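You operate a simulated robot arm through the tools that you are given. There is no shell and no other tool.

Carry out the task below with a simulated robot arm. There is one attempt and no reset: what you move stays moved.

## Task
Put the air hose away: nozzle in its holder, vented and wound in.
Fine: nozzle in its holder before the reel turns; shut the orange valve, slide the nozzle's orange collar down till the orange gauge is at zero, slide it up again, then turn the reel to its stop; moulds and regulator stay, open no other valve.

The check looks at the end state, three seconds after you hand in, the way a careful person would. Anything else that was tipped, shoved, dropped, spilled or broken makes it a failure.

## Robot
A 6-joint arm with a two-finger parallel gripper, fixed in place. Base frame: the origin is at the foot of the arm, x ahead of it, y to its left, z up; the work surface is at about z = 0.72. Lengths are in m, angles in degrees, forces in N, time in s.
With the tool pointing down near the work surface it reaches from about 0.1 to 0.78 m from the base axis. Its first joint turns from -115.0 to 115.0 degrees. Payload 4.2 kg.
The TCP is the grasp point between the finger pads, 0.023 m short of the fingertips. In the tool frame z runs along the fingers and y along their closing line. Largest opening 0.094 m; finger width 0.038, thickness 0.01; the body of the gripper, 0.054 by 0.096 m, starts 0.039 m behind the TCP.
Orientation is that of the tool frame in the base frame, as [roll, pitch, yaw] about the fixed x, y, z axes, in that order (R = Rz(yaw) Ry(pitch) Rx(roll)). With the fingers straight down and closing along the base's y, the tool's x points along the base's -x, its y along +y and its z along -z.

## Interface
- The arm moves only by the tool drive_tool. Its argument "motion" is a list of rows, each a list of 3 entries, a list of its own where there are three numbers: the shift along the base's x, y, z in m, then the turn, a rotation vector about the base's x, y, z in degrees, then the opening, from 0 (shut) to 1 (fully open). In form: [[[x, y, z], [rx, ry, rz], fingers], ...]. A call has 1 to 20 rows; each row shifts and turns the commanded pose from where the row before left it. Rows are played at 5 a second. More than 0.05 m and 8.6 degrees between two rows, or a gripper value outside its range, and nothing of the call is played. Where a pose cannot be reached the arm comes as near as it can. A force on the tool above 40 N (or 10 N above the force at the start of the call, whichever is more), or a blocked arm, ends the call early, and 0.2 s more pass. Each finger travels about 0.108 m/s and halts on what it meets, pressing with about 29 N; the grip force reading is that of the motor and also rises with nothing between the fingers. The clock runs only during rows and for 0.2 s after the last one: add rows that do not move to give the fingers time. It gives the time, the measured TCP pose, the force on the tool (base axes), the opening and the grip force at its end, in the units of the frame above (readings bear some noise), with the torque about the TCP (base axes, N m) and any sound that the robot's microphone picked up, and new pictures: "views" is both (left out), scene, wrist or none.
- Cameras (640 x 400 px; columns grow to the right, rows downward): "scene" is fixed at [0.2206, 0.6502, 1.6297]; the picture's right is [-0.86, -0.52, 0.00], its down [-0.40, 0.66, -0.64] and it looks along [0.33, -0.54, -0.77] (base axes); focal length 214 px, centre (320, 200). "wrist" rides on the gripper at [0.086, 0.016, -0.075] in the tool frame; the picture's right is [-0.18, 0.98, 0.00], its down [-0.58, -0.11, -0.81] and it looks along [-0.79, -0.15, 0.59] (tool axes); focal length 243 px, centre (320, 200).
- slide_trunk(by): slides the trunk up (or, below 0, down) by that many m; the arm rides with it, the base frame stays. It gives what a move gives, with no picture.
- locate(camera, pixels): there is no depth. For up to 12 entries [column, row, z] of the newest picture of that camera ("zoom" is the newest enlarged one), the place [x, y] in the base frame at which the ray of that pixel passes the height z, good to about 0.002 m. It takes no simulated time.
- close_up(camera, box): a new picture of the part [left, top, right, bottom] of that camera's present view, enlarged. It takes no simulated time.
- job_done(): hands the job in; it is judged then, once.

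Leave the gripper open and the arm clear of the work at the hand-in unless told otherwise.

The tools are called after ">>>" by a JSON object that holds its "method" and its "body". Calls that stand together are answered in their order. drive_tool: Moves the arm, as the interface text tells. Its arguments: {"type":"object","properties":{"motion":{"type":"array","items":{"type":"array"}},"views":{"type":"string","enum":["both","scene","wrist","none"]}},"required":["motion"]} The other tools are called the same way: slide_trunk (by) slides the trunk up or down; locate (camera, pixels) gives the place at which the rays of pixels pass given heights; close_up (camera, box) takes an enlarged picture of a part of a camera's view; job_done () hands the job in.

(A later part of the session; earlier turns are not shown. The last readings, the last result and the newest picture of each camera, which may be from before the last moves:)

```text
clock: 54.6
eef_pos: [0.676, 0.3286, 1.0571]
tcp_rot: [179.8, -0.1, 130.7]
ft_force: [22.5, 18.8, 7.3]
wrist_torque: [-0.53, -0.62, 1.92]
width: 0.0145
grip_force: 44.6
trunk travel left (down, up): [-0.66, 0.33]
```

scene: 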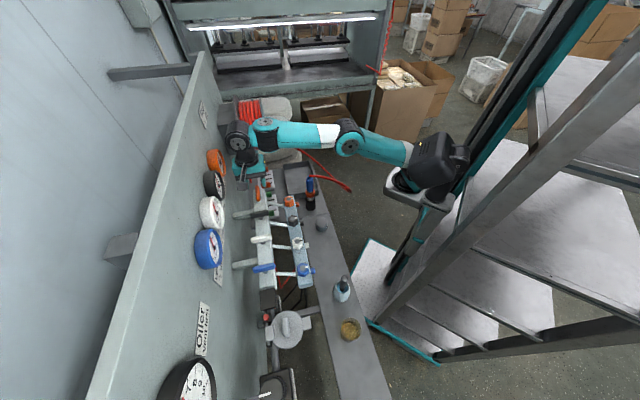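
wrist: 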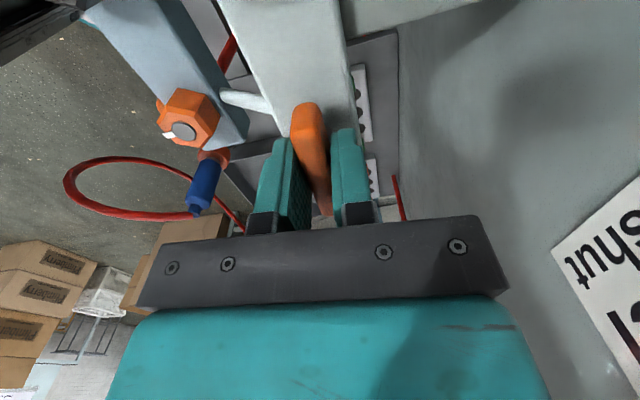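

The torque rose to 1.9 N·m against its stop, so the orange valve is fully shut. I'll release, rise 0.1 m and return to the free area in front of the bench.

>>> {"method": "drive_tool", "body": {"motion": [[[0, 0, 0], [0, 0, 2], 0.3], [[0, 0, 0], [0, 0, 0], 0.5], [[0, 0, 0], [0, 0, 0], 0.5], [[0, 0, 0.03], [0, 0, 0], 0.5], [[0, 0, 0.04], [0, 0, 0], 0.5], [[0, 0, 0.04], [0, 0, 0], 0.6], [[-0.03, -0.04, 0.01], [0, 0, 0], 0.65], [[-0.03, -0.04, 0], [0, 0, 0], 0.65], [[-0.03, -0.04, 0], [0, 0, 0], 0.65], [[-0.03, -0.04, 0], [0, 0, 0], 0.65], [[0, -0.04, 0], [0, 0, 0], 0.65], [[0, 0, 0], [0, 0, 0], 0.65]]}}

>>> {"method": "close_up", "body": {"camera": "scene", "box": [194, 130, 306, 210]}}

```text
refused: row 7 steps farther than a row can; nothing moved
```

```text
5.00 times, centred on (250, 170) of scene
```

zoom: 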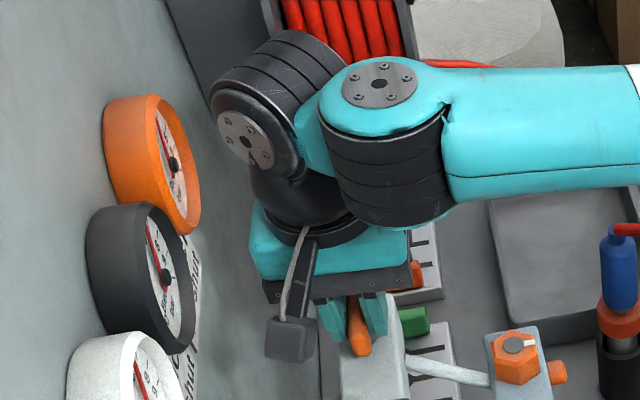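

The call was refused because one step was too long, so I'll resend with smaller steps.

>>> {"method": "drive_tool", "body": {"motion": [[[0, 0, 0], [0, 0, 2], 0.3], [[0, 0, 0], [0, 0, 0], 0.5], [[0, 0, 0], [0, 0, 0], 0.5], [[0, 0, 0.03], [0, 0, 0], 0.5], [[0, 0, 0.04], [0, 0, 0], 0.5], [[0, 0, 0.04], [0, 0, 0], 0.6], [[-0.028, -0.038, 0.0], [0, 0, 0], 0.65], [[-0.028, -0.038, 0], [0, 0, 0], 0.65], [[-0.028, -0.038, 0], [0, 0, 0], 0.65], [[-0.028, -0.038, 0], [0, 0, 0], 0.65], [[-0.01, -0.04, 0], [0, 0, 0], 0.65], [[0, 0, 0], [0, 0, 0], 0.65]]}}

>>> {"method": "close_up", "body": {"camera": "scene", "box": [194, 130, 306, 210]}}

```text
clock: 57.2
eef_pos: [0.5866, 0.1617, 1.2172]
tcp_rot: [-179.9, -0.1, 132.6]
ft_force: [0.5, -0.7, -0.2]
wrist_torque: [0.01, -0.03, 0.01]
width: 0.0613
grip_force: 0.3
out of reach, approached as far as the arm can: row 6, 9, 10, 11
trunk travel left (down, up): [-0.66, 0.33]
```

scene: 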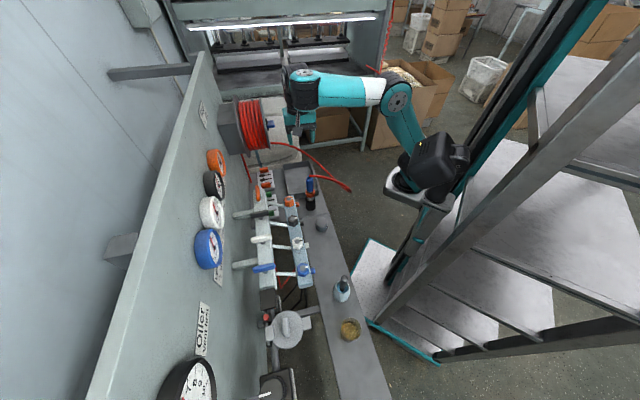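
wrist: 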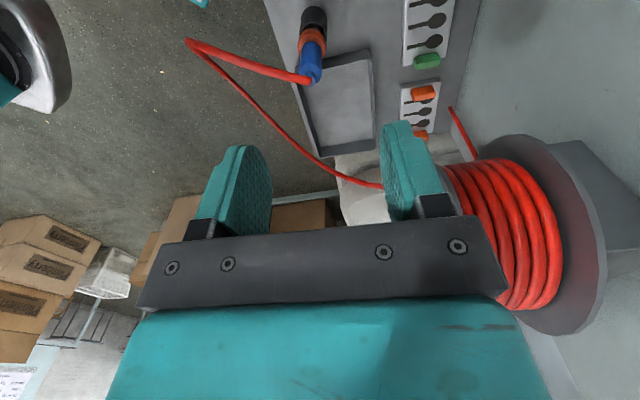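

```text
5.00 times, centred on (250, 170) of scene
```

zoom: 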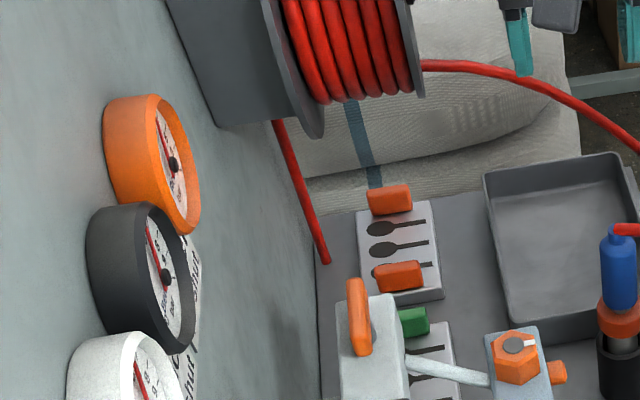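

The lever is shut, along the bar. The arm is a little cramped at this trunk height, so I'll raise the trunk 0.12 and then turn the tool back to the camera-forward yaw.

>>> {"method": "slide_trunk", "body": {"by": 0.12}}

>>> {"method": "drive_tool", "body": {"motion": [[[0, 0, 0], [0, 0, 8], 0.7], [[0, 0, 0], [0, 0, 8], 0.7], [[0, 0, 0], [0, 0, 8], 0.7], [[0, 0, 0], [0, 0, 8], 0.7], [[0, 0, 0], [0, 0, 8], 0.7], [[0, 0, 0], [0, 0, 8], 0.7], [[0, 0, 0], [0, 0, 8], 0.7], [[0, 0, 0], [0, 0, 8], 0.7], [[0, 0, 0], [0, 0, 8], 0.7], [[0, 0, 0], [0, 0, 8], 0.7], [[0, 0, 0], [0, 0, 8], 0.7], [[0, 0, 0], [0, 0, 8], 0.7], [[0, 0, 0], [0, 0, 0], 0.7]], "views": "none"}}

```text
clock: 58.7
eef_pos: [0.5857, 0.1612, 1.3375]
tcp_rot: [-179.7, -0.2, 132.7]
ft_force: [-0.2, -0.2, 0.0]
wrist_torque: [-0.01, -0.03, -0.02]
width: 0.061
grip_force: 0.1
trunk travel left (down, up): [-0.78, 0.21]
```

```text
clock: 61.5
eef_pos: [0.5868, 0.1611, 1.3382]
tcp_rot: [-179.8, -0.2, -131.3]
ft_force: [-0.1, 0.4, 0.6]
wrist_torque: [0.0, 0.03, -0.03]
width: 0.0658
grip_force: 0.1
trunk travel left (down, up): [-0.78, 0.21]
```

I'll continue the turn to yaw of about -35.

>>> {"method": "drive_tool", "body": {"motion": [[[0, 0, 0], [0, 0, 8], 0.7], [[0, 0, 0], [0, 0, 8], 0.7], [[0, 0, 0], [0, 0, 8], 0.7], [[0, 0, 0], [0, 0, 8], 0.7], [[0, 0, 0], [0, 0, 8], 0.7], [[0, 0, 0], [0, 0, 8], 0.7], [[0, 0, 0], [0, 0, 8], 0.7], [[0, 0, 0], [0, 0, 8], 0.7], [[0, 0, 0], [0, 0, 8], 0.7], [[0, 0, 0], [0, 0, 8], 0.7], [[0, 0, 0], [0, 0, 8], 0.7], [[0, 0, 0], [0, 0, 8], 0.7], [[0, -0.02, -0.04], [0, 0, 0], 0.7], [[0, -0.02, -0.04], [0, 0, 0], 0.7], [[-0.02, -0.01, -0.04], [0, 0, 0], 0.7], [[0, 0, 0], [0, 0, 0], 0.7]], "views": "none"}}

```text
clock: 64.9
eef_pos: [0.5518, 0.2219, 1.3264]
tcp_rot: [179.6, -0.6, -36.5]
ft_force: [0.8, 0.3, 0.5]
wrist_torque: [0.0, 0.01, -0.01]
width: 0.0658
grip_force: 0.2
out of reach, approached as far as the arm can: row 11, 12, 13, 14, 15
trunk travel left (down, up): [-0.78, 0.21]
```

The arm couldn't follow the last rows, so I'll look at its posture.

>>> {"method": "drive_tool", "body": {"motion": [[[0, 0, 0], [0, 0, 0], 0.7], [[0, 0, 0], [0, 0, 0], 0.7]]}}

```text
clock: 65.5
eef_pos: [0.5513, 0.2216, 1.328]
tcp_rot: [179.7, -0.5, -36.5]
ft_force: [0.4, -0.3, -0.4]
wrist_torque: [-0.03, 0.02, 0.01]
width: 0.0656
grip_force: 0.0
trunk travel left (down, up): [-0.78, 0.21]
```

scene: 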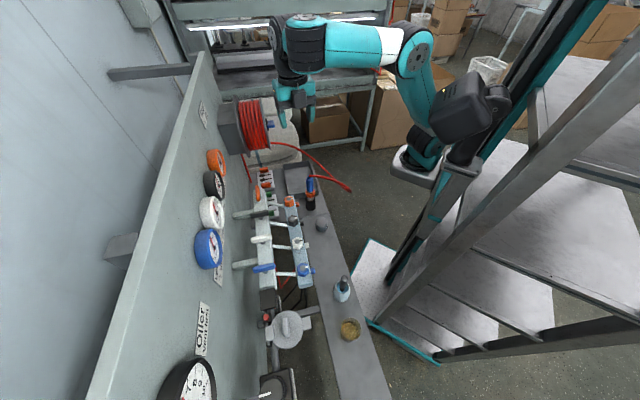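
wrist: 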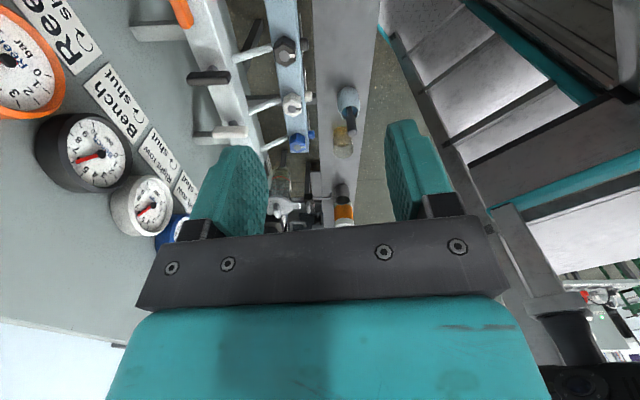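

The arm seems stuck near a joint limit at this height. I'll try moving outward and down in small steps to free it.

>>> {"method": "drive_tool", "body": {"motion": [[[0.02, 0.0, 0.02], [0, 0, 0], 0.7], [[0.02, 0.0, 0.02], [0, 0, 0], 0.7], [[0.02, 0.0, 0.02], [0, 0, 0], 0.7], [[0, 0, 0], [0, 0, 0], 0.7]], "views": "scene"}}

```text
clock: 66.5
eef_pos: [0.6094, 0.2234, 1.382]
tcp_rot: [-179.8, -0.2, -35.4]
ft_force: [-1.1, -0.6, -0.3]
wrist_torque: [0.02, 0.03, 0.02]
width: 0.0659
grip_force: 0.1
out of reach, approached as far as the arm can: row 2
trunk travel left (down, up): [-0.78, 0.21]
```

scene: 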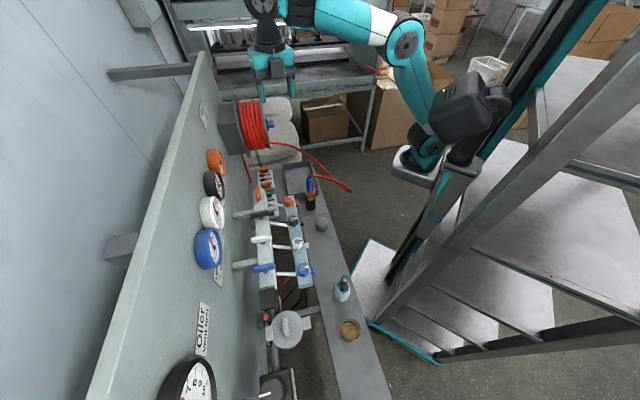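

>>> {"method": "drive_tool", "body": {"motion": [[[0, 0.0, -0.03], [0, 0, 0], 0.7], [[0, 0.0, -0.03], [0, 0, 0], 0.7], [[0, 0.0, -0.03], [0, 0, 0], 0.7], [[0, 0, 0], [0, 0, 0], 0.7]], "views": "scene"}}

```text
clock: 67.5
eef_pos: [0.6086, 0.2273, 1.3012]
tcp_rot: [-179.8, -0.3, -35.5]
ft_force: [-0.6, -0.1, 1.4]
wrist_torque: [0.01, 0.01, -0.02]
width: 0.0657
grip_force: 0.0
out of reach, approached as far as the arm can: row 2
trunk travel left (down, up): [-0.78, 0.21]
```

scene: 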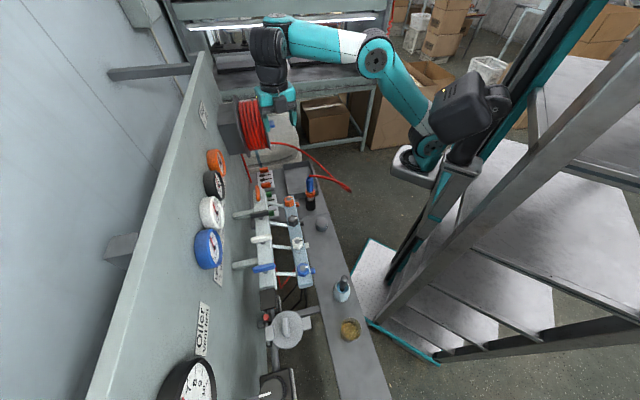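

It follows now. I'll head for the pose that worked before, (0.543, 0.12, 1.217): down first, then sideways.

>>> {"method": "drive_tool", "body": {"motion": [[[0, 0.0, -0.03], [0, 0, 0], 0.7], [[0, 0.0, -0.03], [0, 0, 0], 0.7], [[0, -0.03, -0.02], [0, 0, 0], 0.7], [[0, -0.03, 0], [0, 0, 0], 0.7], [[-0.02, -0.03, 0], [0, 0, 0], 0.7], [[-0.02, -0.02, 0], [0, 0, 0], 0.7], [[-0.02, 0, 0], [0, 0, 0], 0.7], [[0, 0, 0], [0, 0, 0], 0.7]]}}

```text
clock: 69.3
eef_pos: [0.6278, 0.1751, 1.3061]
tcp_rot: [180.0, -0.1, -35.3]
ft_force: [0.3, 0.6, 0.0]
wrist_torque: [-0.03, -0.03, 0.01]
width: 0.0656
grip_force: 0.1
out of reach, approached as far as the arm can: row 1, 2, 3, 4, 5, 6, 7
trunk travel left (down, up): [-0.78, 0.21]
```

scene: 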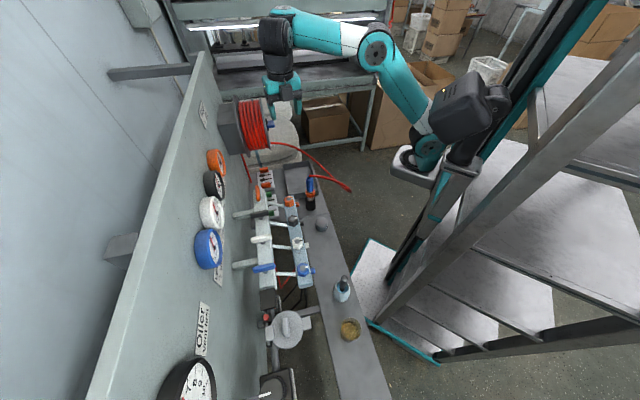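
wrist: 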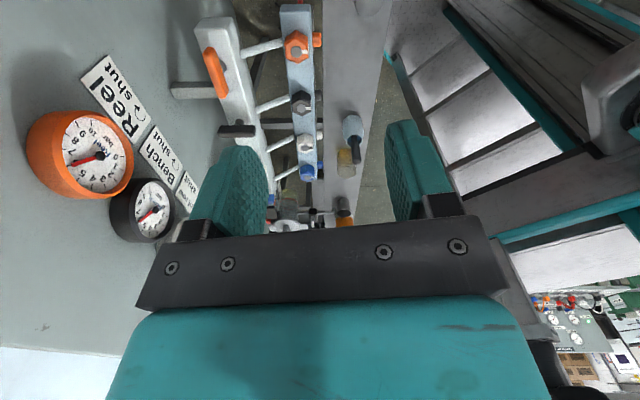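

The arm seems to be in a different wrist branch with the last joint at its limit. As a test, I'll turn the tool back by 56 degrees and then try lowering.

>>> {"method": "drive_tool", "body": {"motion": [[[0, 0, 0], [0, 0, -8], 0.7], [[0, 0, 0], [0, 0, -8], 0.7], [[0, 0, 0], [0, 0, -8], 0.7], [[0, 0, 0], [0, 0, -8], 0.7], [[0, 0, 0], [0, 0, -8], 0.7], [[0, 0, 0], [0, 0, -8], 0.7], [[0, 0, 0], [0, 0, -8], 0.7], [[0, 0, -0.03], [0, 0, 0], 0.7], [[0, 0, -0.03], [0, 0, 0], 0.7], [[0, 0, -0.03], [0, 0, 0], 0.7], [[-0.02, 0, 0], [0, 0, 0], 0.7], [[-0.02, -0.02, 0], [0, 0, 0], 0.7], [[-0.02, -0.02, 0], [0, 0, 0], 0.7], [[-0.02, -0.02, 0], [0, 0, 0], 0.7], [[0, 0, 0], [0, 0, 0], 0.7]], "views": "scene"}}

```text
clock: 72.5
eef_pos: [0.6288, 0.1742, 1.3066]
tcp_rot: [180.0, -0.4, -91.3]
ft_force: [0.3, 0.1, -0.3]
wrist_torque: [0.0, 0.02, -0.02]
width: 0.0659
grip_force: 0.1
out of reach, approached as far as the arm can: row 8, 9, 10, 11, 12, 13, 14
trunk travel left (down, up): [-0.78, 0.21]
```

scene: 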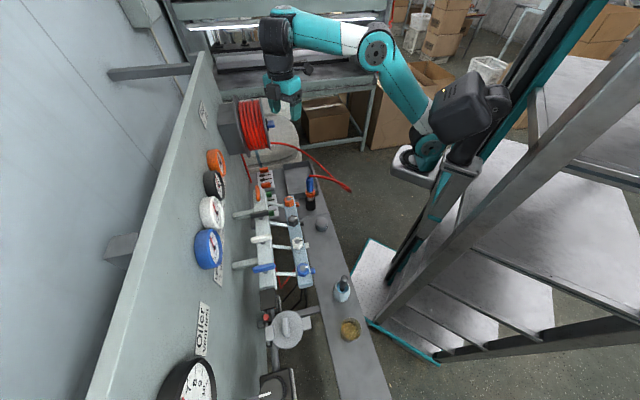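

It isn't the last joint: the elbow has flipped downward, after passing through a straight arm while leaving the lever. I'll stretch upward to the reach limit in open air and come back, to flip the elbow up again.

>>> {"method": "drive_tool", "body": {"motion": [[[0, 0, 0.045], [0, 0, 0], 0.7], [[0, 0, 0.045], [0, 0, 0], 0.7], [[0, 0, 0.045], [0, 0, 0], 0.7], [[0, 0, 0.045], [0, 0, 0], 0.7], [[0, 0, 0], [0, 0, 0], 0.7]], "views": "scene"}}

```text
clock: 73.7
eef_pos: [0.6142, 0.1653, 1.4618]
tcp_rot: [-179.8, -0.1, -91.4]
ft_force: [0.0, 0.9, -0.2]
wrist_torque: [0.02, 0.03, -0.01]
width: 0.0657
grip_force: 0.1
out of reach, approached as far as the arm can: row 1, 4
trunk travel left (down, up): [-0.78, 0.21]
```

scene: 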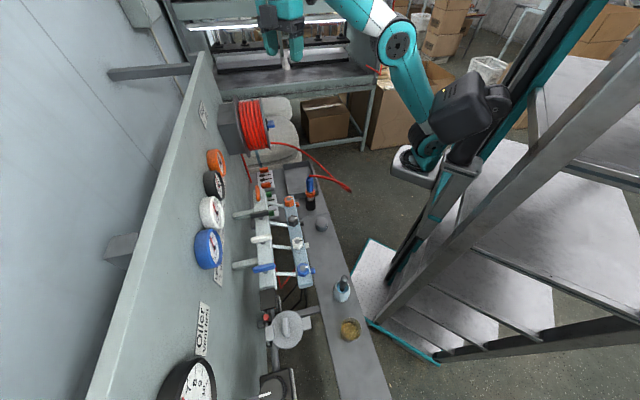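

>>> {"method": "drive_tool", "body": {"motion": [[[0, 0, 0.05], [0, 0, 0], 0.7], [[0, 0, 0.05], [0, 0, 0], 0.7], [[0.02, 0, 0.04], [0, 0, 0], 0.7], [[0.03, 0, 0], [0, 0, 0], 0.7], [[0, 0, 0], [0, 0, 0], 0.7]], "views": "scene"}}

```text
clock: 74.9
eef_pos: [0.6149, 0.1375, 1.4716]
tcp_rot: [-179.7, -0.1, -91.3]
ft_force: [-0.4, 0.0, -0.5]
wrist_torque: [0.02, -0.02, 0.0]
width: 0.066
grip_force: 0.1
out of reach, approached as far as the arm can: row 1, 2, 3, 4
trunk travel left (down, up): [-0.78, 0.21]
```

scene: 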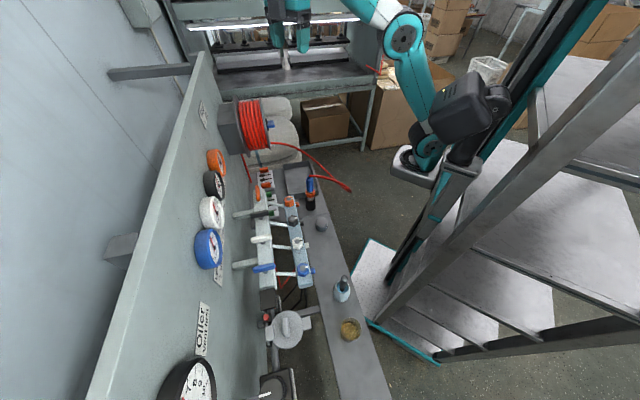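

The arm is at the limit now. I'll come down and back and see which way the elbow bends.

>>> {"method": "drive_tool", "body": {"motion": [[[-0.02, 0, -0.04], [0, 0, 0], 0.7], [[-0.02, 0, -0.04], [0, 0, 0], 0.7], [[-0.02, 0, -0.04], [0, 0, 0], 0.7], [[-0.01, 0, -0.04], [0, 0, 0], 0.7], [[0, 0, -0.04], [0, 0, 0], 0.7], [[0, 0, 0], [0, 0, 0], 0.7]], "views": "scene"}}

```text
clock: 76.3
eef_pos: [0.5751, 0.164, 1.3421]
tcp_rot: [180.0, -0.3, -91.5]
ft_force: [0.2, 0.4, 0.1]
wrist_torque: [0.0, 0.01, -0.01]
width: 0.0659
grip_force: 0.2
out of reach, approached as far as the arm can: row 3, 4, 5
trunk travel left (down, up): [-0.78, 0.21]
```

scene: 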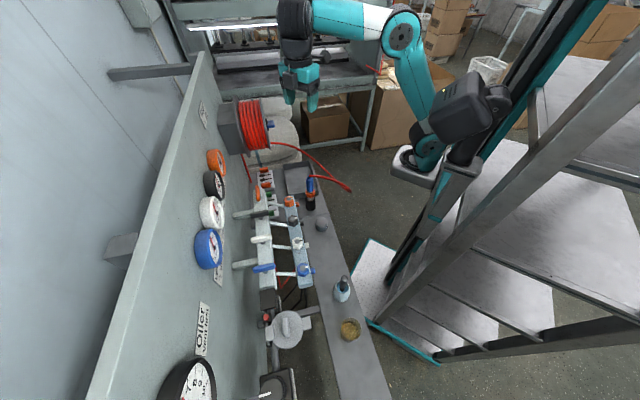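

Still stuck. I'll zoom in on the arm to understand its posture.

>>> {"method": "close_up", "body": {"camera": "scene", "box": [260, 0, 500, 180]}}

```text
2.22 times, centred on (380, 90) of scene
```

zoom: 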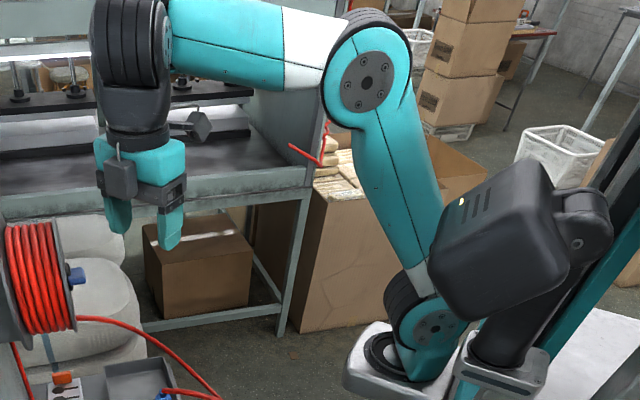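

I'll turn back to yaw -35 and try pitching the tool forward here. That's the pose I need next anyway, and it should take the load off the wrist joint.

>>> {"method": "drive_tool", "body": {"motion": [[[0, 0, 0], [0, 0, 8], 0.7], [[0, 0, 0], [0, 0, 8], 0.7], [[0, 0, 0], [0, 0, 8], 0.7], [[0, 0, 0], [0, 0, 8], 0.7], [[0, 0, 0], [0, 0, 8], 0.7], [[0, 0, 0], [0, 0, 8], 0.7], [[0, 0, 0], [0, 0, 8], 0.7], [[0, 0, 0], [-4.59, -6.55, 0], 0.7], [[0, 0, 0], [-4.59, -6.55, 0], 0.7], [[0, 0, 0], [-4.59, -6.55, 0], 0.7], [[0, 0, 0], [-4.59, -6.55, 0], 0.7], [[0, 0, 0], [-4.59, -6.55, 0], 0.7], [[0, 0, 0], [-4.59, -6.55, 0], 0.7], [[0, 0, 0], [0, 0, 0], 0.7]]}}

```text
clock: 79.3
eef_pos: [0.6007, 0.1893, 1.391]
tcp_rot: [-179.1, -26.4, -35.5]
ft_force: [-1.0, 0.3, 0.4]
wrist_torque: [0.02, 0.01, 0.01]
width: 0.0658
grip_force: 0.1
out of reach, approached as far as the arm can: row 8, 9, 10, 11, 12, 13
trunk travel left (down, up): [-0.78, 0.21]
```

scene: 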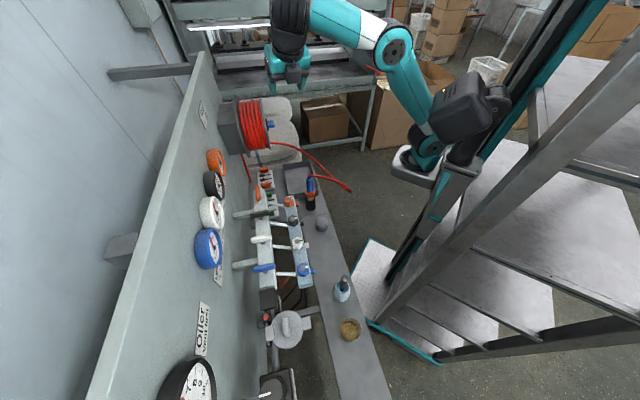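
wrist: 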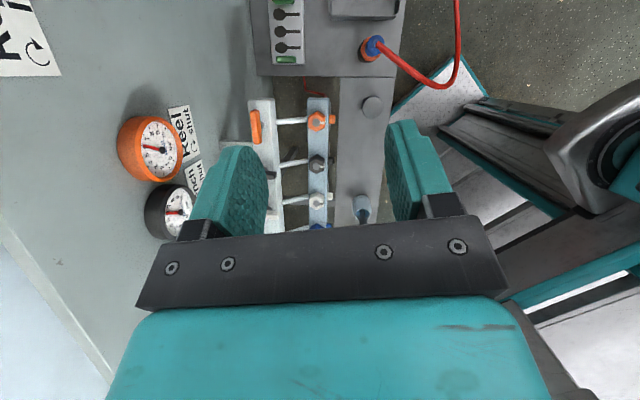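

Pitching forward is blocked too, so the wrist is in the other branch with joint 4 at its limit. To get back, I'll undo the pitch, yaw to about -164 in the air and then roll the tool around sideways. First the undo and yaw.

>>> {"method": "drive_tool", "body": {"motion": [[[0, 0, 0], [4.59, 6.55, 0], 0.7], [[0, 0, 0], [4.59, 6.55, 0], 0.7], [[0, 0, 0.01], [4.59, 6.55, 0], 0.7], [[0, 0, 0.02], [1.3, 1.9, 0], 0.7], [[0, 0, 0], [0, 0, -8.4], 0.7], [[0, 0, 0], [0, 0, -8.4], 0.7], [[0, 0, 0], [0, 0, -8.4], 0.7], [[0, 0, 0], [0, 0, -8.4], 0.7], [[0, 0, 0], [0, 0, -8.4], 0.7], [[0, 0, 0], [0, 0, -8.4], 0.7], [[0, 0, 0], [0, 0, -8.4], 0.7], [[0, 0, 0], [0, 0, -8.4], 0.7], [[0, 0, 0], [0, 0, -8.4], 0.7], [[0, 0, 0], [0, 0, -8.4], 0.7], [[0, 0, 0], [0, 0, -8.4], 0.7], [[0, 0, 0], [0, 0, -8.4], 0.7], [[0, 0, 0], [0, 0, -8.4], 0.7], [[0, 0, 0], [0, 0, -8.4], 0.7], [[0, 0, 0], [0, 0, -8.4], 0.7], [[0, 0, 0], [0, 0, 0], 0.7]], "views": "scene"}}

>>> {"method": "close_up", "body": {"camera": "scene", "box": [230, 0, 470, 150]}}

```text
clock: 83.5
eef_pos: [0.5995, 0.1888, 1.4218]
tcp_rot: [-179.3, -0.2, -161.6]
ft_force: [0.4, 0.2, -0.2]
wrist_torque: [0.0, -0.02, -0.01]
width: 0.0659
grip_force: 0.1
trunk travel left (down, up): [-0.78, 0.21]
```

scene: 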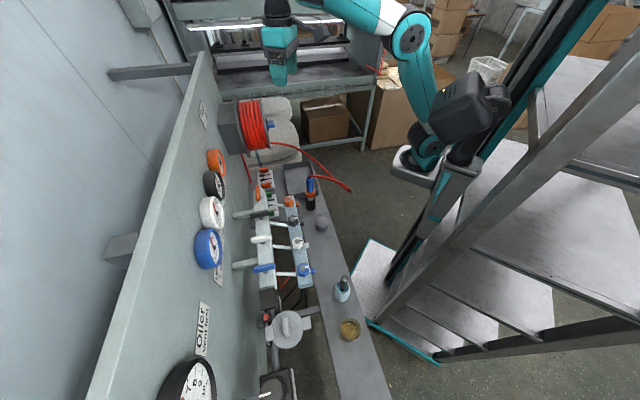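

```text
2.67 times, centred on (350, 75) of scene
```

zoom: 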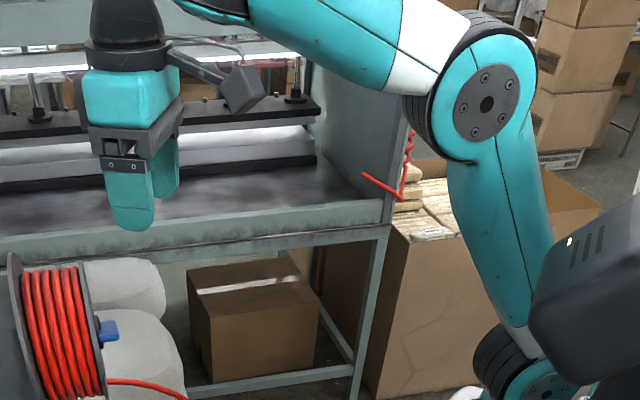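

All reached this time. Before rolling, I'll test whether it now lowers normally from here.

>>> {"method": "drive_tool", "body": {"motion": [[[0, 0, -0.04], [0, 0, 0], 0.7], [[0, 0, -0.04], [0, 0, 0], 0.7], [[0, 0, -0.04], [0, 0, 0], 0.7], [[0, 0, 0], [0, 0, 0], 0.7]], "views": "scene"}}

>>> {"method": "close_up", "body": {"camera": "scene", "box": [230, 0, 470, 150]}}

```text
clock: 84.5
eef_pos: [0.605, 0.1921, 1.31]
tcp_rot: [-179.3, -0.4, -161.5]
ft_force: [0.4, -0.6, -0.8]
wrist_torque: [-0.01, -0.02, 0.01]
width: 0.066
grip_force: 0.0
out of reach, approached as far as the arm can: row 3
trunk travel left (down, up): [-0.78, 0.21]
```

scene: 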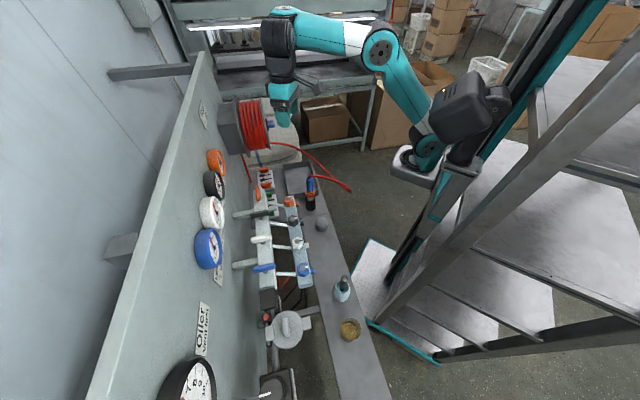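

```text
2.67 times, centred on (350, 75) of scene
```

zoom: 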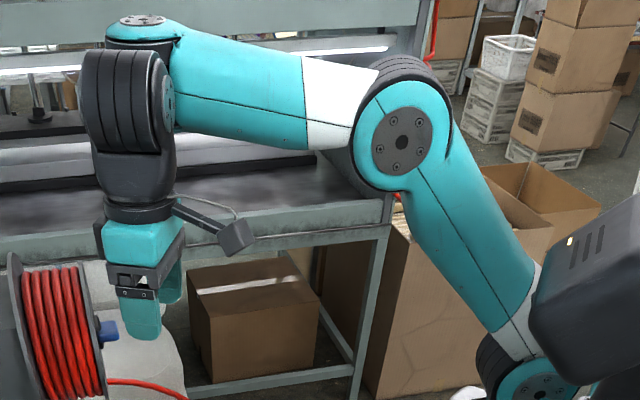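

I think this wrist has a singularity when the tool is square to a level forearm, and joint 4 has drifted half a turn around. The fix is to tilt the tool slightly back toward the base and swing it 180 degrees about the vertical, so joint 4 returns. First I'll go up, yaw by -53 and tilt back 16 degrees.

>>> {"method": "drive_tool", "body": {"motion": [[[0, 0, 0.04], [0, 0, 0], 0.7], [[0, 0, 0.04], [0, 0, 0], 0.7], [[0, 0, 0.03], [0, 0, -7.6], 0.7], [[0, 0, 0], [0, 0, -7.6], 0.7], [[0, 0, 0], [0, 0, -7.6], 0.7], [[0, 0, 0], [0, 0, -7.6], 0.7], [[0, 0, 0], [0, 0, -7.6], 0.7], [[0, 0, 0], [0, 0, -7.6], 0.7], [[0, 0, 0], [0, 0, -7.6], 0.7], [[0, 0, 0], [-2.4, 7.6, 0], 0.7], [[0, 0, 0], [-2.4, 7.6, 0], 0.7], [[0, 0, 0], [0, 0, 0], 0.7]], "views": "scene"}}

>>> {"method": "close_up", "body": {"camera": "scene", "box": [230, 0, 470, 150]}}

```text
clock: 87.1
eef_pos: [0.5855, 0.1791, 1.3878]
tcp_rot: [-166.8, -9.9, 144.2]
ft_force: [0.4, -0.5, 0.0]
wrist_torque: [0.02, -0.01, -0.02]
width: 0.0658
grip_force: 0.1
out of reach, approached as far as the arm can: row 10, 11
trunk travel left (down, up): [-0.78, 0.21]
```

scene: 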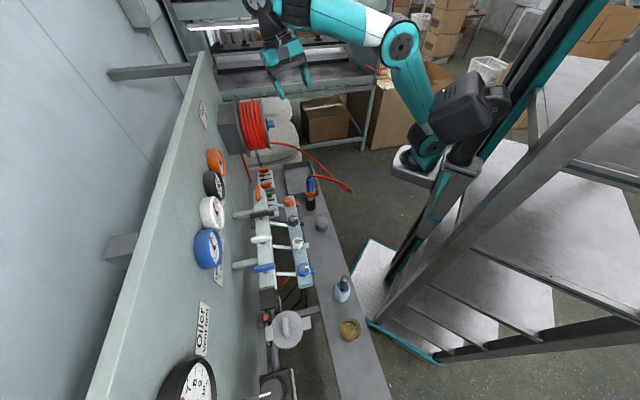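

```text
2.67 times, centred on (350, 75) of scene
```

zoom: 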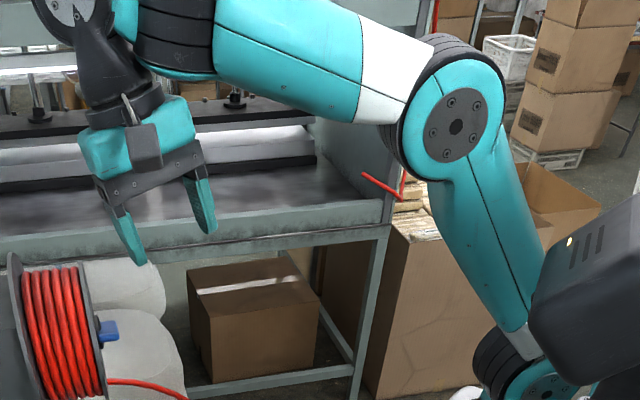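

The wrist now looks like the original branch, with the disc facing the camera. I'll undo the tilt and test lowering.

>>> {"method": "drive_tool", "body": {"motion": [[[0, 0, 0], [2.4, -7.6, 0], 0.7], [[0, 0, 0], [2.4, -7.6, 0], 0.7], [[0, 0, -0.04], [0, 0, 0], 0.7], [[0, 0, -0.04], [0, 0, 0], 0.7], [[0, 0, -0.04], [0, 0, 0], 0.7], [[0, -0.02, -0.04], [0, 0, 0], 0.7], [[0, 0, 0], [0, 0, 0], 0.7]], "views": "scene"}}

```text
clock: 88.7
eef_pos: [0.5856, 0.1589, 1.2272]
tcp_rot: [-179.3, -0.3, 145.4]
ft_force: [0.7, 0.0, 0.4]
wrist_torque: [0.02, 0.0, 0.0]
width: 0.0659
grip_force: 0.1
trunk travel left (down, up): [-0.78, 0.21]
```

scene: 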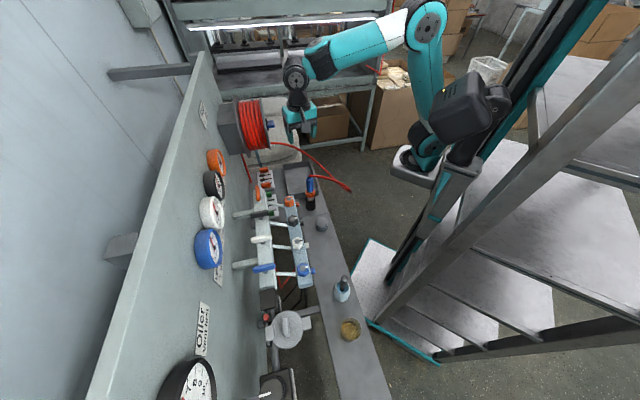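

The arm is back in the good branch. I'll turn +180 degrees in yaw at this safe height, in two calls.

>>> {"method": "drive_tool", "body": {"motion": [[[-0.01, -0.01, -0.01], [0, 0, 8], 0.7], [[-0.01, -0.01, 0], [0, 0, 8], 0.7], [[-0.01, -0.01, 0], [0, 0, 8], 0.7], [[-0.01, -0.01, 0], [0, 0, 8], 0.7], [[0, 0, 0], [0, 0, 8], 0.7], [[0, 0, 0], [0, 0, 8], 0.7], [[0, 0, 0], [0, 0, 8], 0.7], [[0, 0, 0], [0, 0, 8], 0.7], [[0, 0, 0], [0, 0, 8], 0.7], [[0, 0, 0], [0, 0, 8], 0.7], [[0, 0, 0], [0, 0, 8], 0.7], [[0, 0, 0], [0, 0, 0], 0.7]], "views": "none"}}

>>> {"method": "drive_tool", "body": {"motion": [[[0, 0, 0], [0, 0, 8], 0.7], [[0, 0, 0], [0, 0, 8], 0.7], [[0, 0, 0], [0, 0, 8], 0.7], [[0, 0, 0], [0, 0, 8], 0.7], [[0, 0, 0], [0, 0, 8], 0.7], [[0, 0, 0], [0, 0, 8], 0.7], [[0, 0, 0], [0, 0, 8], 0.7], [[0, 0, 0], [0, 0, 8], 0.7], [[0, 0, 0], [0, 0, 8], 0.7], [[0, 0, 0], [0, 0, 8], 0.7], [[0, 0, 0], [0, 0, 8], 0.7], [[0, 0, 0], [0, 0, 4], 0.7], [[0, 0, 0], [0, 0, 0], 0.7]]}}

```text
clock: 91.3
eef_pos: [0.547, 0.1193, 1.2165]
tcp_rot: [-179.3, -0.2, -126.6]
ft_force: [0.0, 0.4, 0.4]
wrist_torque: [0.01, -0.01, 0.0]
width: 0.0659
grip_force: 0.1
trunk travel left (down, up): [-0.78, 0.21]
```

```text
clock: 94.1
eef_pos: [0.5452, 0.1189, 1.2173]
tcp_rot: [-179.4, -0.2, -34.5]
ft_force: [0.5, -0.1, -0.2]
wrist_torque: [0.0, 0.02, 0.01]
width: 0.0658
grip_force: 0.1
trunk travel left (down, up): [-0.78, 0.21]
```

scene: 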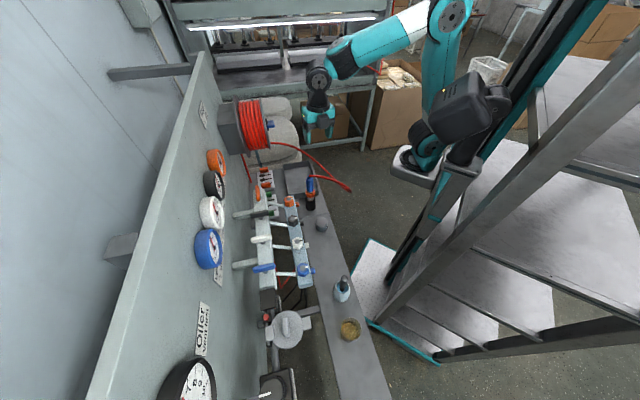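
wrist: 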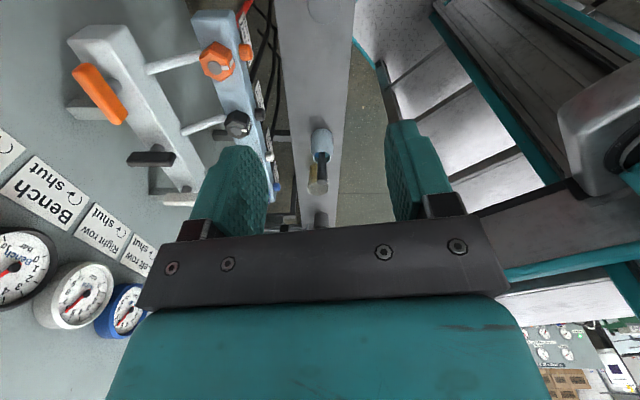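

Good: the same posture as before. I'll pitch the tool forward by 70 degrees, reversing the earlier move.

>>> {"method": "drive_tool", "body": {"motion": [[[0, 0, 0], [-3.44, -4.91, 0], 0.8], [[0, 0, 0], [-4.59, -6.55, 0], 0.8], [[0, 0, 0], [-4.59, -6.55, 0], 0.8], [[0, 0, 0], [-4.59, -6.55, 0], 0.8], [[0, 0, 0], [-4.59, -6.55, 0], 0.8], [[0, 0, 0], [-4.59, -6.55, 0], 0.8], [[0, 0, 0], [-4.59, -6.55, 0], 0.8], [[-0.02, 0, 0], [-4.59, -6.55, 0], 0.8], [[-0.02, 0, 0], [-4.59, -6.55, 0], 0.8], [[0, 0, 0], [0, 0, 0], 0.8]]}}

```text
clock: 96.3
eef_pos: [0.5165, 0.1075, 1.2186]
tcp_rot: [179.6, -70.3, -36.2]
ft_force: [0.2, 0.2, -0.3]
wrist_torque: [0.0, 0.01, -0.01]
width: 0.0749
grip_force: 0.0
trunk travel left (down, up): [-0.78, 0.21]
```

scene: 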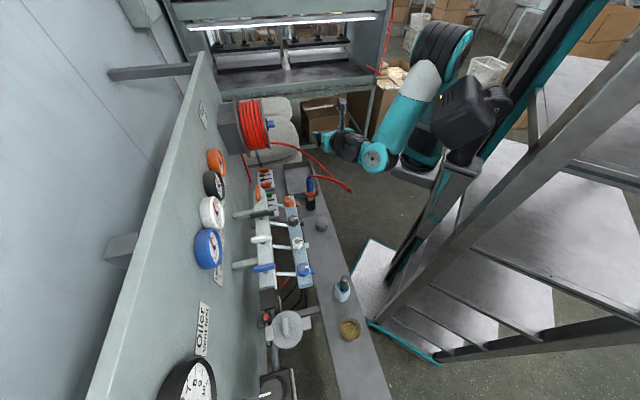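
wrist: 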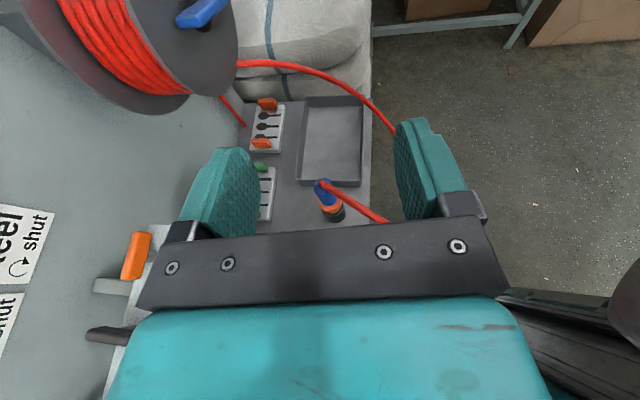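

I'll lower the trunk to bring the gripper to nozzle height in front of the holder.

>>> {"method": "slide_trunk", "body": {"by": -0.33}}

>>> {"method": "drive_tool", "body": {"motion": [[[0, 0, 0], [0, 0, 0], 0.7], [[0, 0, 0], [0, 0, 0], 0.7]]}}

>>> {"method": "close_up", "body": {"camera": "wrist", "box": [240, 0, 432, 120]}}

>>> {"method": "close_up", "body": {"camera": "scene", "box": [286, 170, 334, 210]}}

>>> {"method": "close_up", "body": {"camera": "scene", "box": [200, 140, 248, 170]}}

```text
clock: 99.5
eef_pos: [0.5152, 0.1085, 0.8882]
tcp_rot: [179.6, -70.2, -36.1]
ft_force: [-0.2, 0.5, -0.3]
wrist_torque: [0.0, -0.01, -0.01]
width: 0.0751
grip_force: 0.0
trunk travel left (down, up): [-0.45, 0.54]
```

```text
clock: 100.1
eef_pos: [0.5162, 0.108, 0.8882]
tcp_rot: [179.6, -70.1, -36.2]
ft_force: [-0.1, -0.2, -0.4]
wrist_torque: [0.03, 0.02, -0.03]
width: 0.0657
grip_force: 0.1
trunk travel left (down, up): [-0.45, 0.54]
```

scene: 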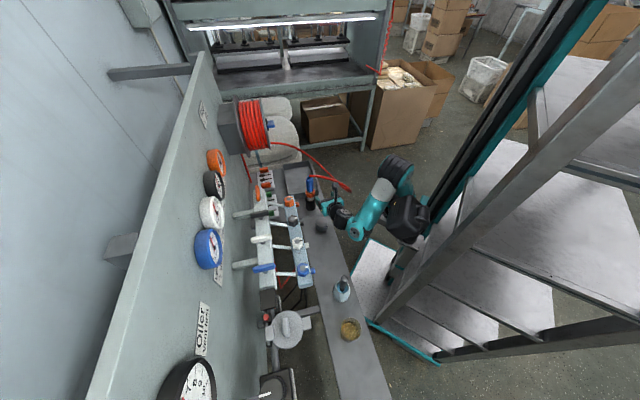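
wrist: 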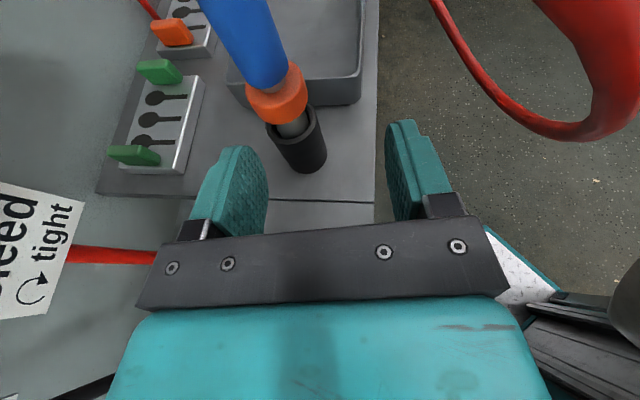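

```text
3.33 times, centred on (336, 60) of wrist
```

zoom: 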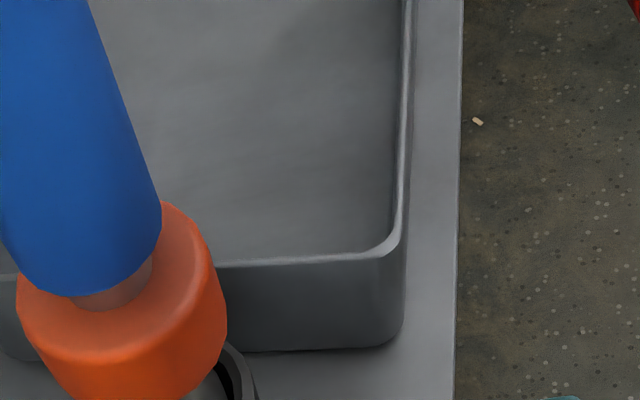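

```text
10.00 times, centred on (310, 190) of scene
```

zoom: 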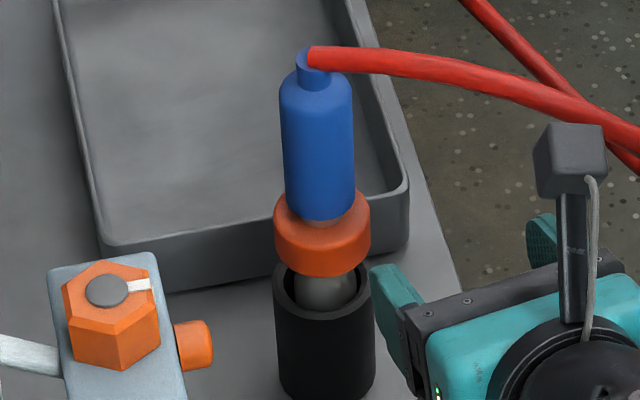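

```text
13.33 times, centred on (224, 155) of scene
```

zoom: 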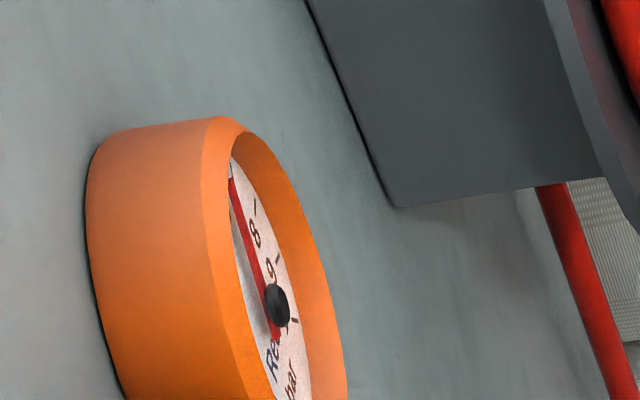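

The nozzle and collar are clearly visible. I'll locate the collar centre with both cameras.

>>> {"method": "locate", "body": {"camera": "zoom", "pixels": [[100, 100, 1.2]]}}

>>> {"method": "locate", "body": {"camera": "scene", "pixels": [[310.2, 193.5, 0.842], [310.2, 193.5, 0.85], [310.2, 193.5, 0.83], [309.9, 191.5, 0.86], [310.0, 181, 0.9], [310.4, 198.2, 0.79]]}}

>>> {"method": "locate", "body": {"camera": "wrist", "pixels": [[277, 95, 0.842], [277, 95, 0.85], [277, 95, 0.83], [290, 124, 0.79], [272, 84, 0.858]]}}

```text
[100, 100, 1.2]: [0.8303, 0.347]
```

```text
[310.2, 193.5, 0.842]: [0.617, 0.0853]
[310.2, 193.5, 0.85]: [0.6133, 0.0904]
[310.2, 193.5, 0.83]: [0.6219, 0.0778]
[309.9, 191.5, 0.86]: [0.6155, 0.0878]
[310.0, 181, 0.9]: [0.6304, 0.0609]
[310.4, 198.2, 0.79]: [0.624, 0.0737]
```

```text
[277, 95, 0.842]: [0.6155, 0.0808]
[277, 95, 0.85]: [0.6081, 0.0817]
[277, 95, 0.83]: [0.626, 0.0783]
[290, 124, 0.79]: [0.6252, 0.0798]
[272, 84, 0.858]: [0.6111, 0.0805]
```

The collar is near (0.620, 0.081, 0.836). The wrist camera would come close to the hose at this pitch, so I'll shift sideways into line, level the tool to horizontal, which moves the camera back and down, and then look.

>>> {"method": "drive_tool", "body": {"motion": [[[0.012, 0.016, 0], [0, 0, 0], 0.75], [[0.0116, 0.016, 0], [0, 0, 0], 0.75], [[0, 0, 0], [-3.9, -5.3, 0], 0.75], [[0, 0, 0], [-3.9, -5.3, 0], 0.75], [[0, 0, 0], [-3.5, -4.9, 0], 0.75], [[0, 0, 0], [0, 0, 0], 0.75]]}}

>>> {"method": "close_up", "body": {"camera": "scene", "box": [276, 160, 372, 220]}}

```text
clock: 101.5
eef_pos: [0.5414, 0.1128, 0.8491]
tcp_rot: [178.4, -79.0, -32.6]
ft_force: [0.2, -0.5, 0.3]
wrist_torque: [0.02, 0.01, 0.01]
width: 0.0709
grip_force: 0.0
out of reach, approached as far as the arm can: row 3, 4, 5
trunk travel left (down, up): [-0.45, 0.54]
```

scene: 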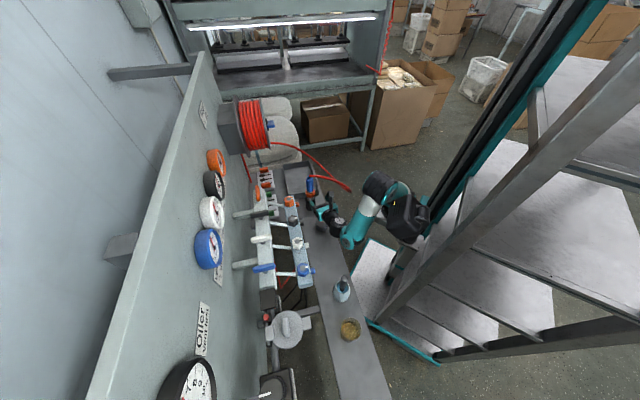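
wrist: 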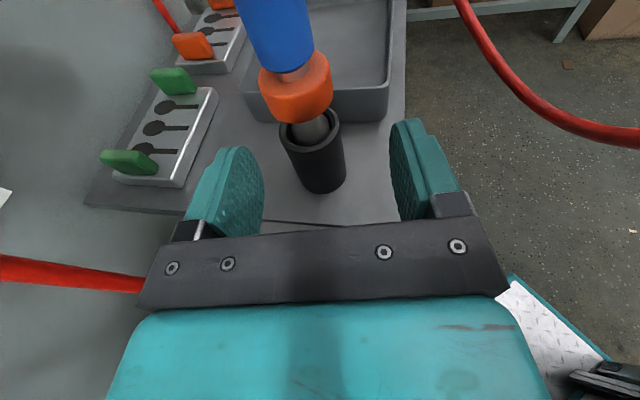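

```text
6.67 times, centred on (324, 190) of scene
```

zoom: 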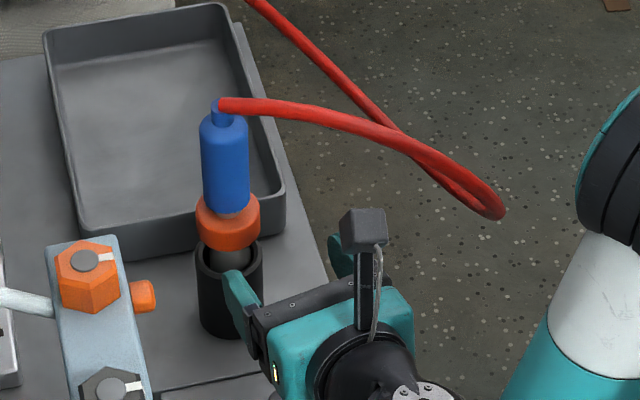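

The tool reached 11 degrees below horizontal, and the camera clears the hose by my estimate. The collar is 18 mm to the left, so I'll shift over, lower slightly and check.

>>> {"method": "drive_tool", "body": {"motion": [[[0.0101, 0.0149, 0], [0, 0, 0], 0.75], [[0, 0, -0.009], [0, 0, 0], 0.75], [[0.0165, -0.0112, 0], [0, 0, 0], 0.75], [[0.0165, -0.0112, 0], [0, 0, 0], 0.75], [[0, 0, 0], [0, 0, 0], 0.75]]}}

>>> {"method": "close_up", "body": {"camera": "scene", "box": [276, 160, 372, 220]}}

```text
clock: 102.7
eef_pos: [0.5859, 0.1016, 0.8365]
tcp_rot: [177.8, -79.0, -31.6]
ft_force: [-0.3, -0.2, 0.2]
wrist_torque: [0.0, -0.02, 0.0]
width: 0.0706
grip_force: 0.1
out of reach, approached as far as the arm can: row 1
trunk travel left (down, up): [-0.45, 0.54]
```

scene: 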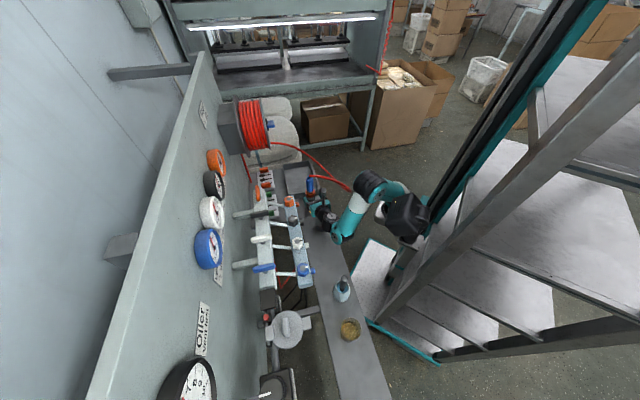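
wrist: 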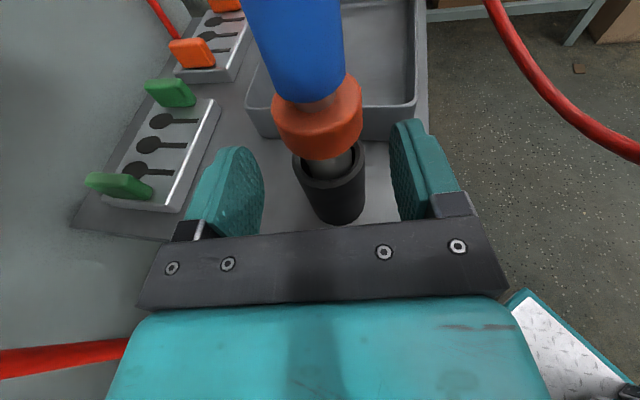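

```text
6.67 times, centred on (324, 190) of scene
```

zoom: 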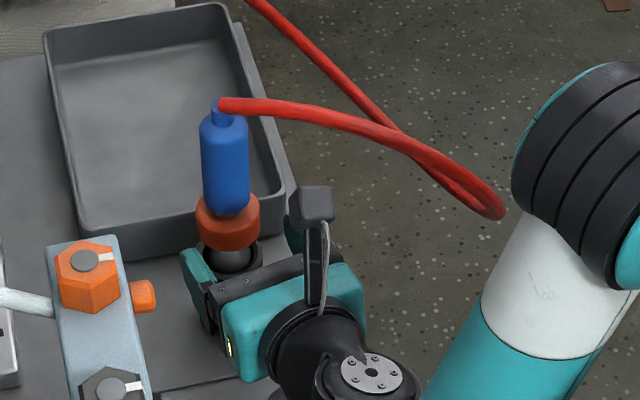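

It's well lined up. I'll advance the remaining 0.036 m so the collar sits between the pads.

>>> {"method": "drive_tool", "body": {"motion": [[[0.0155, -0.0085, 0], [0, 0, 0], 0.75], [[0.0155, -0.0095, 0], [0, 0, 0], 0.75], [[0, 0, 0], [0, 0, 0], 0.75]]}}

>>> {"method": "close_up", "body": {"camera": "scene", "box": [276, 160, 372, 220]}}

>>> {"method": "close_up", "body": {"camera": "wrist", "box": [200, 40, 440, 240]}}

```text
clock: 103.5
eef_pos: [0.6167, 0.0833, 0.8362]
tcp_rot: [177.8, -79.0, -31.7]
ft_force: [-0.1, -0.3, -0.1]
wrist_torque: [0.01, -0.03, 0.03]
width: 0.0706
grip_force: 0.1
trunk travel left (down, up): [-0.45, 0.54]
```

scene: 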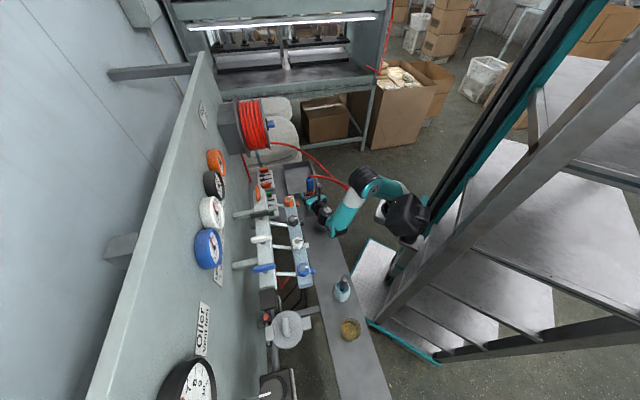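
wrist: 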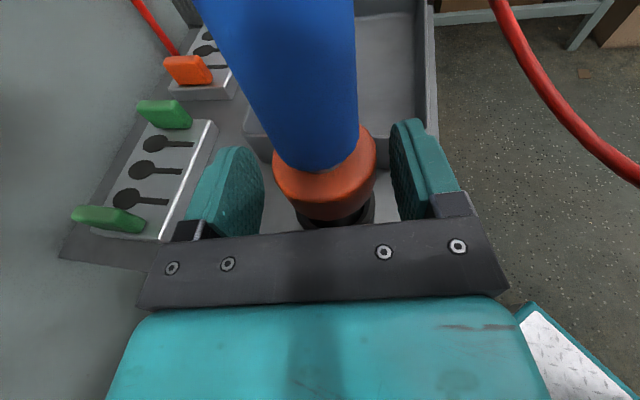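

```text
6.67 times, centred on (324, 190) of scene
```

zoom: 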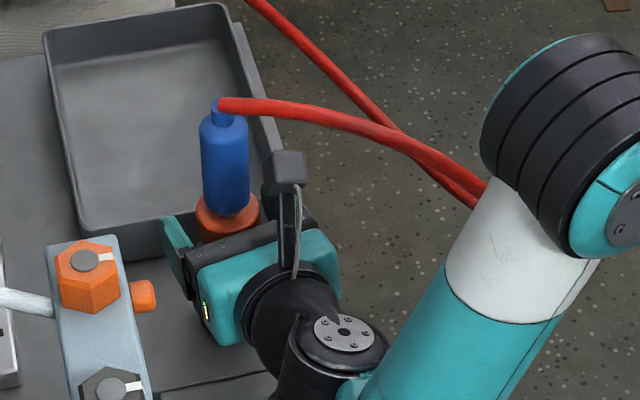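

```text
2.00 times, centred on (320, 140) of wrist
```

zoom: 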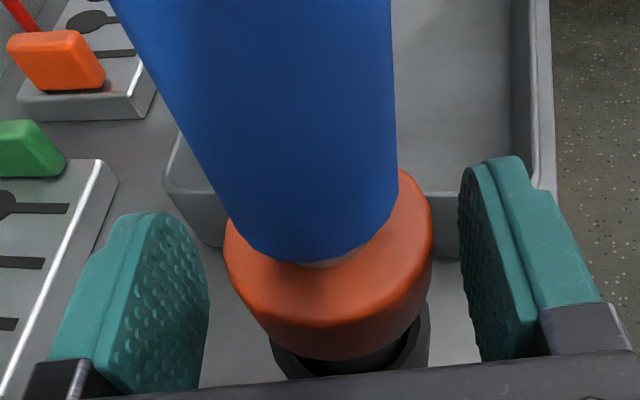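

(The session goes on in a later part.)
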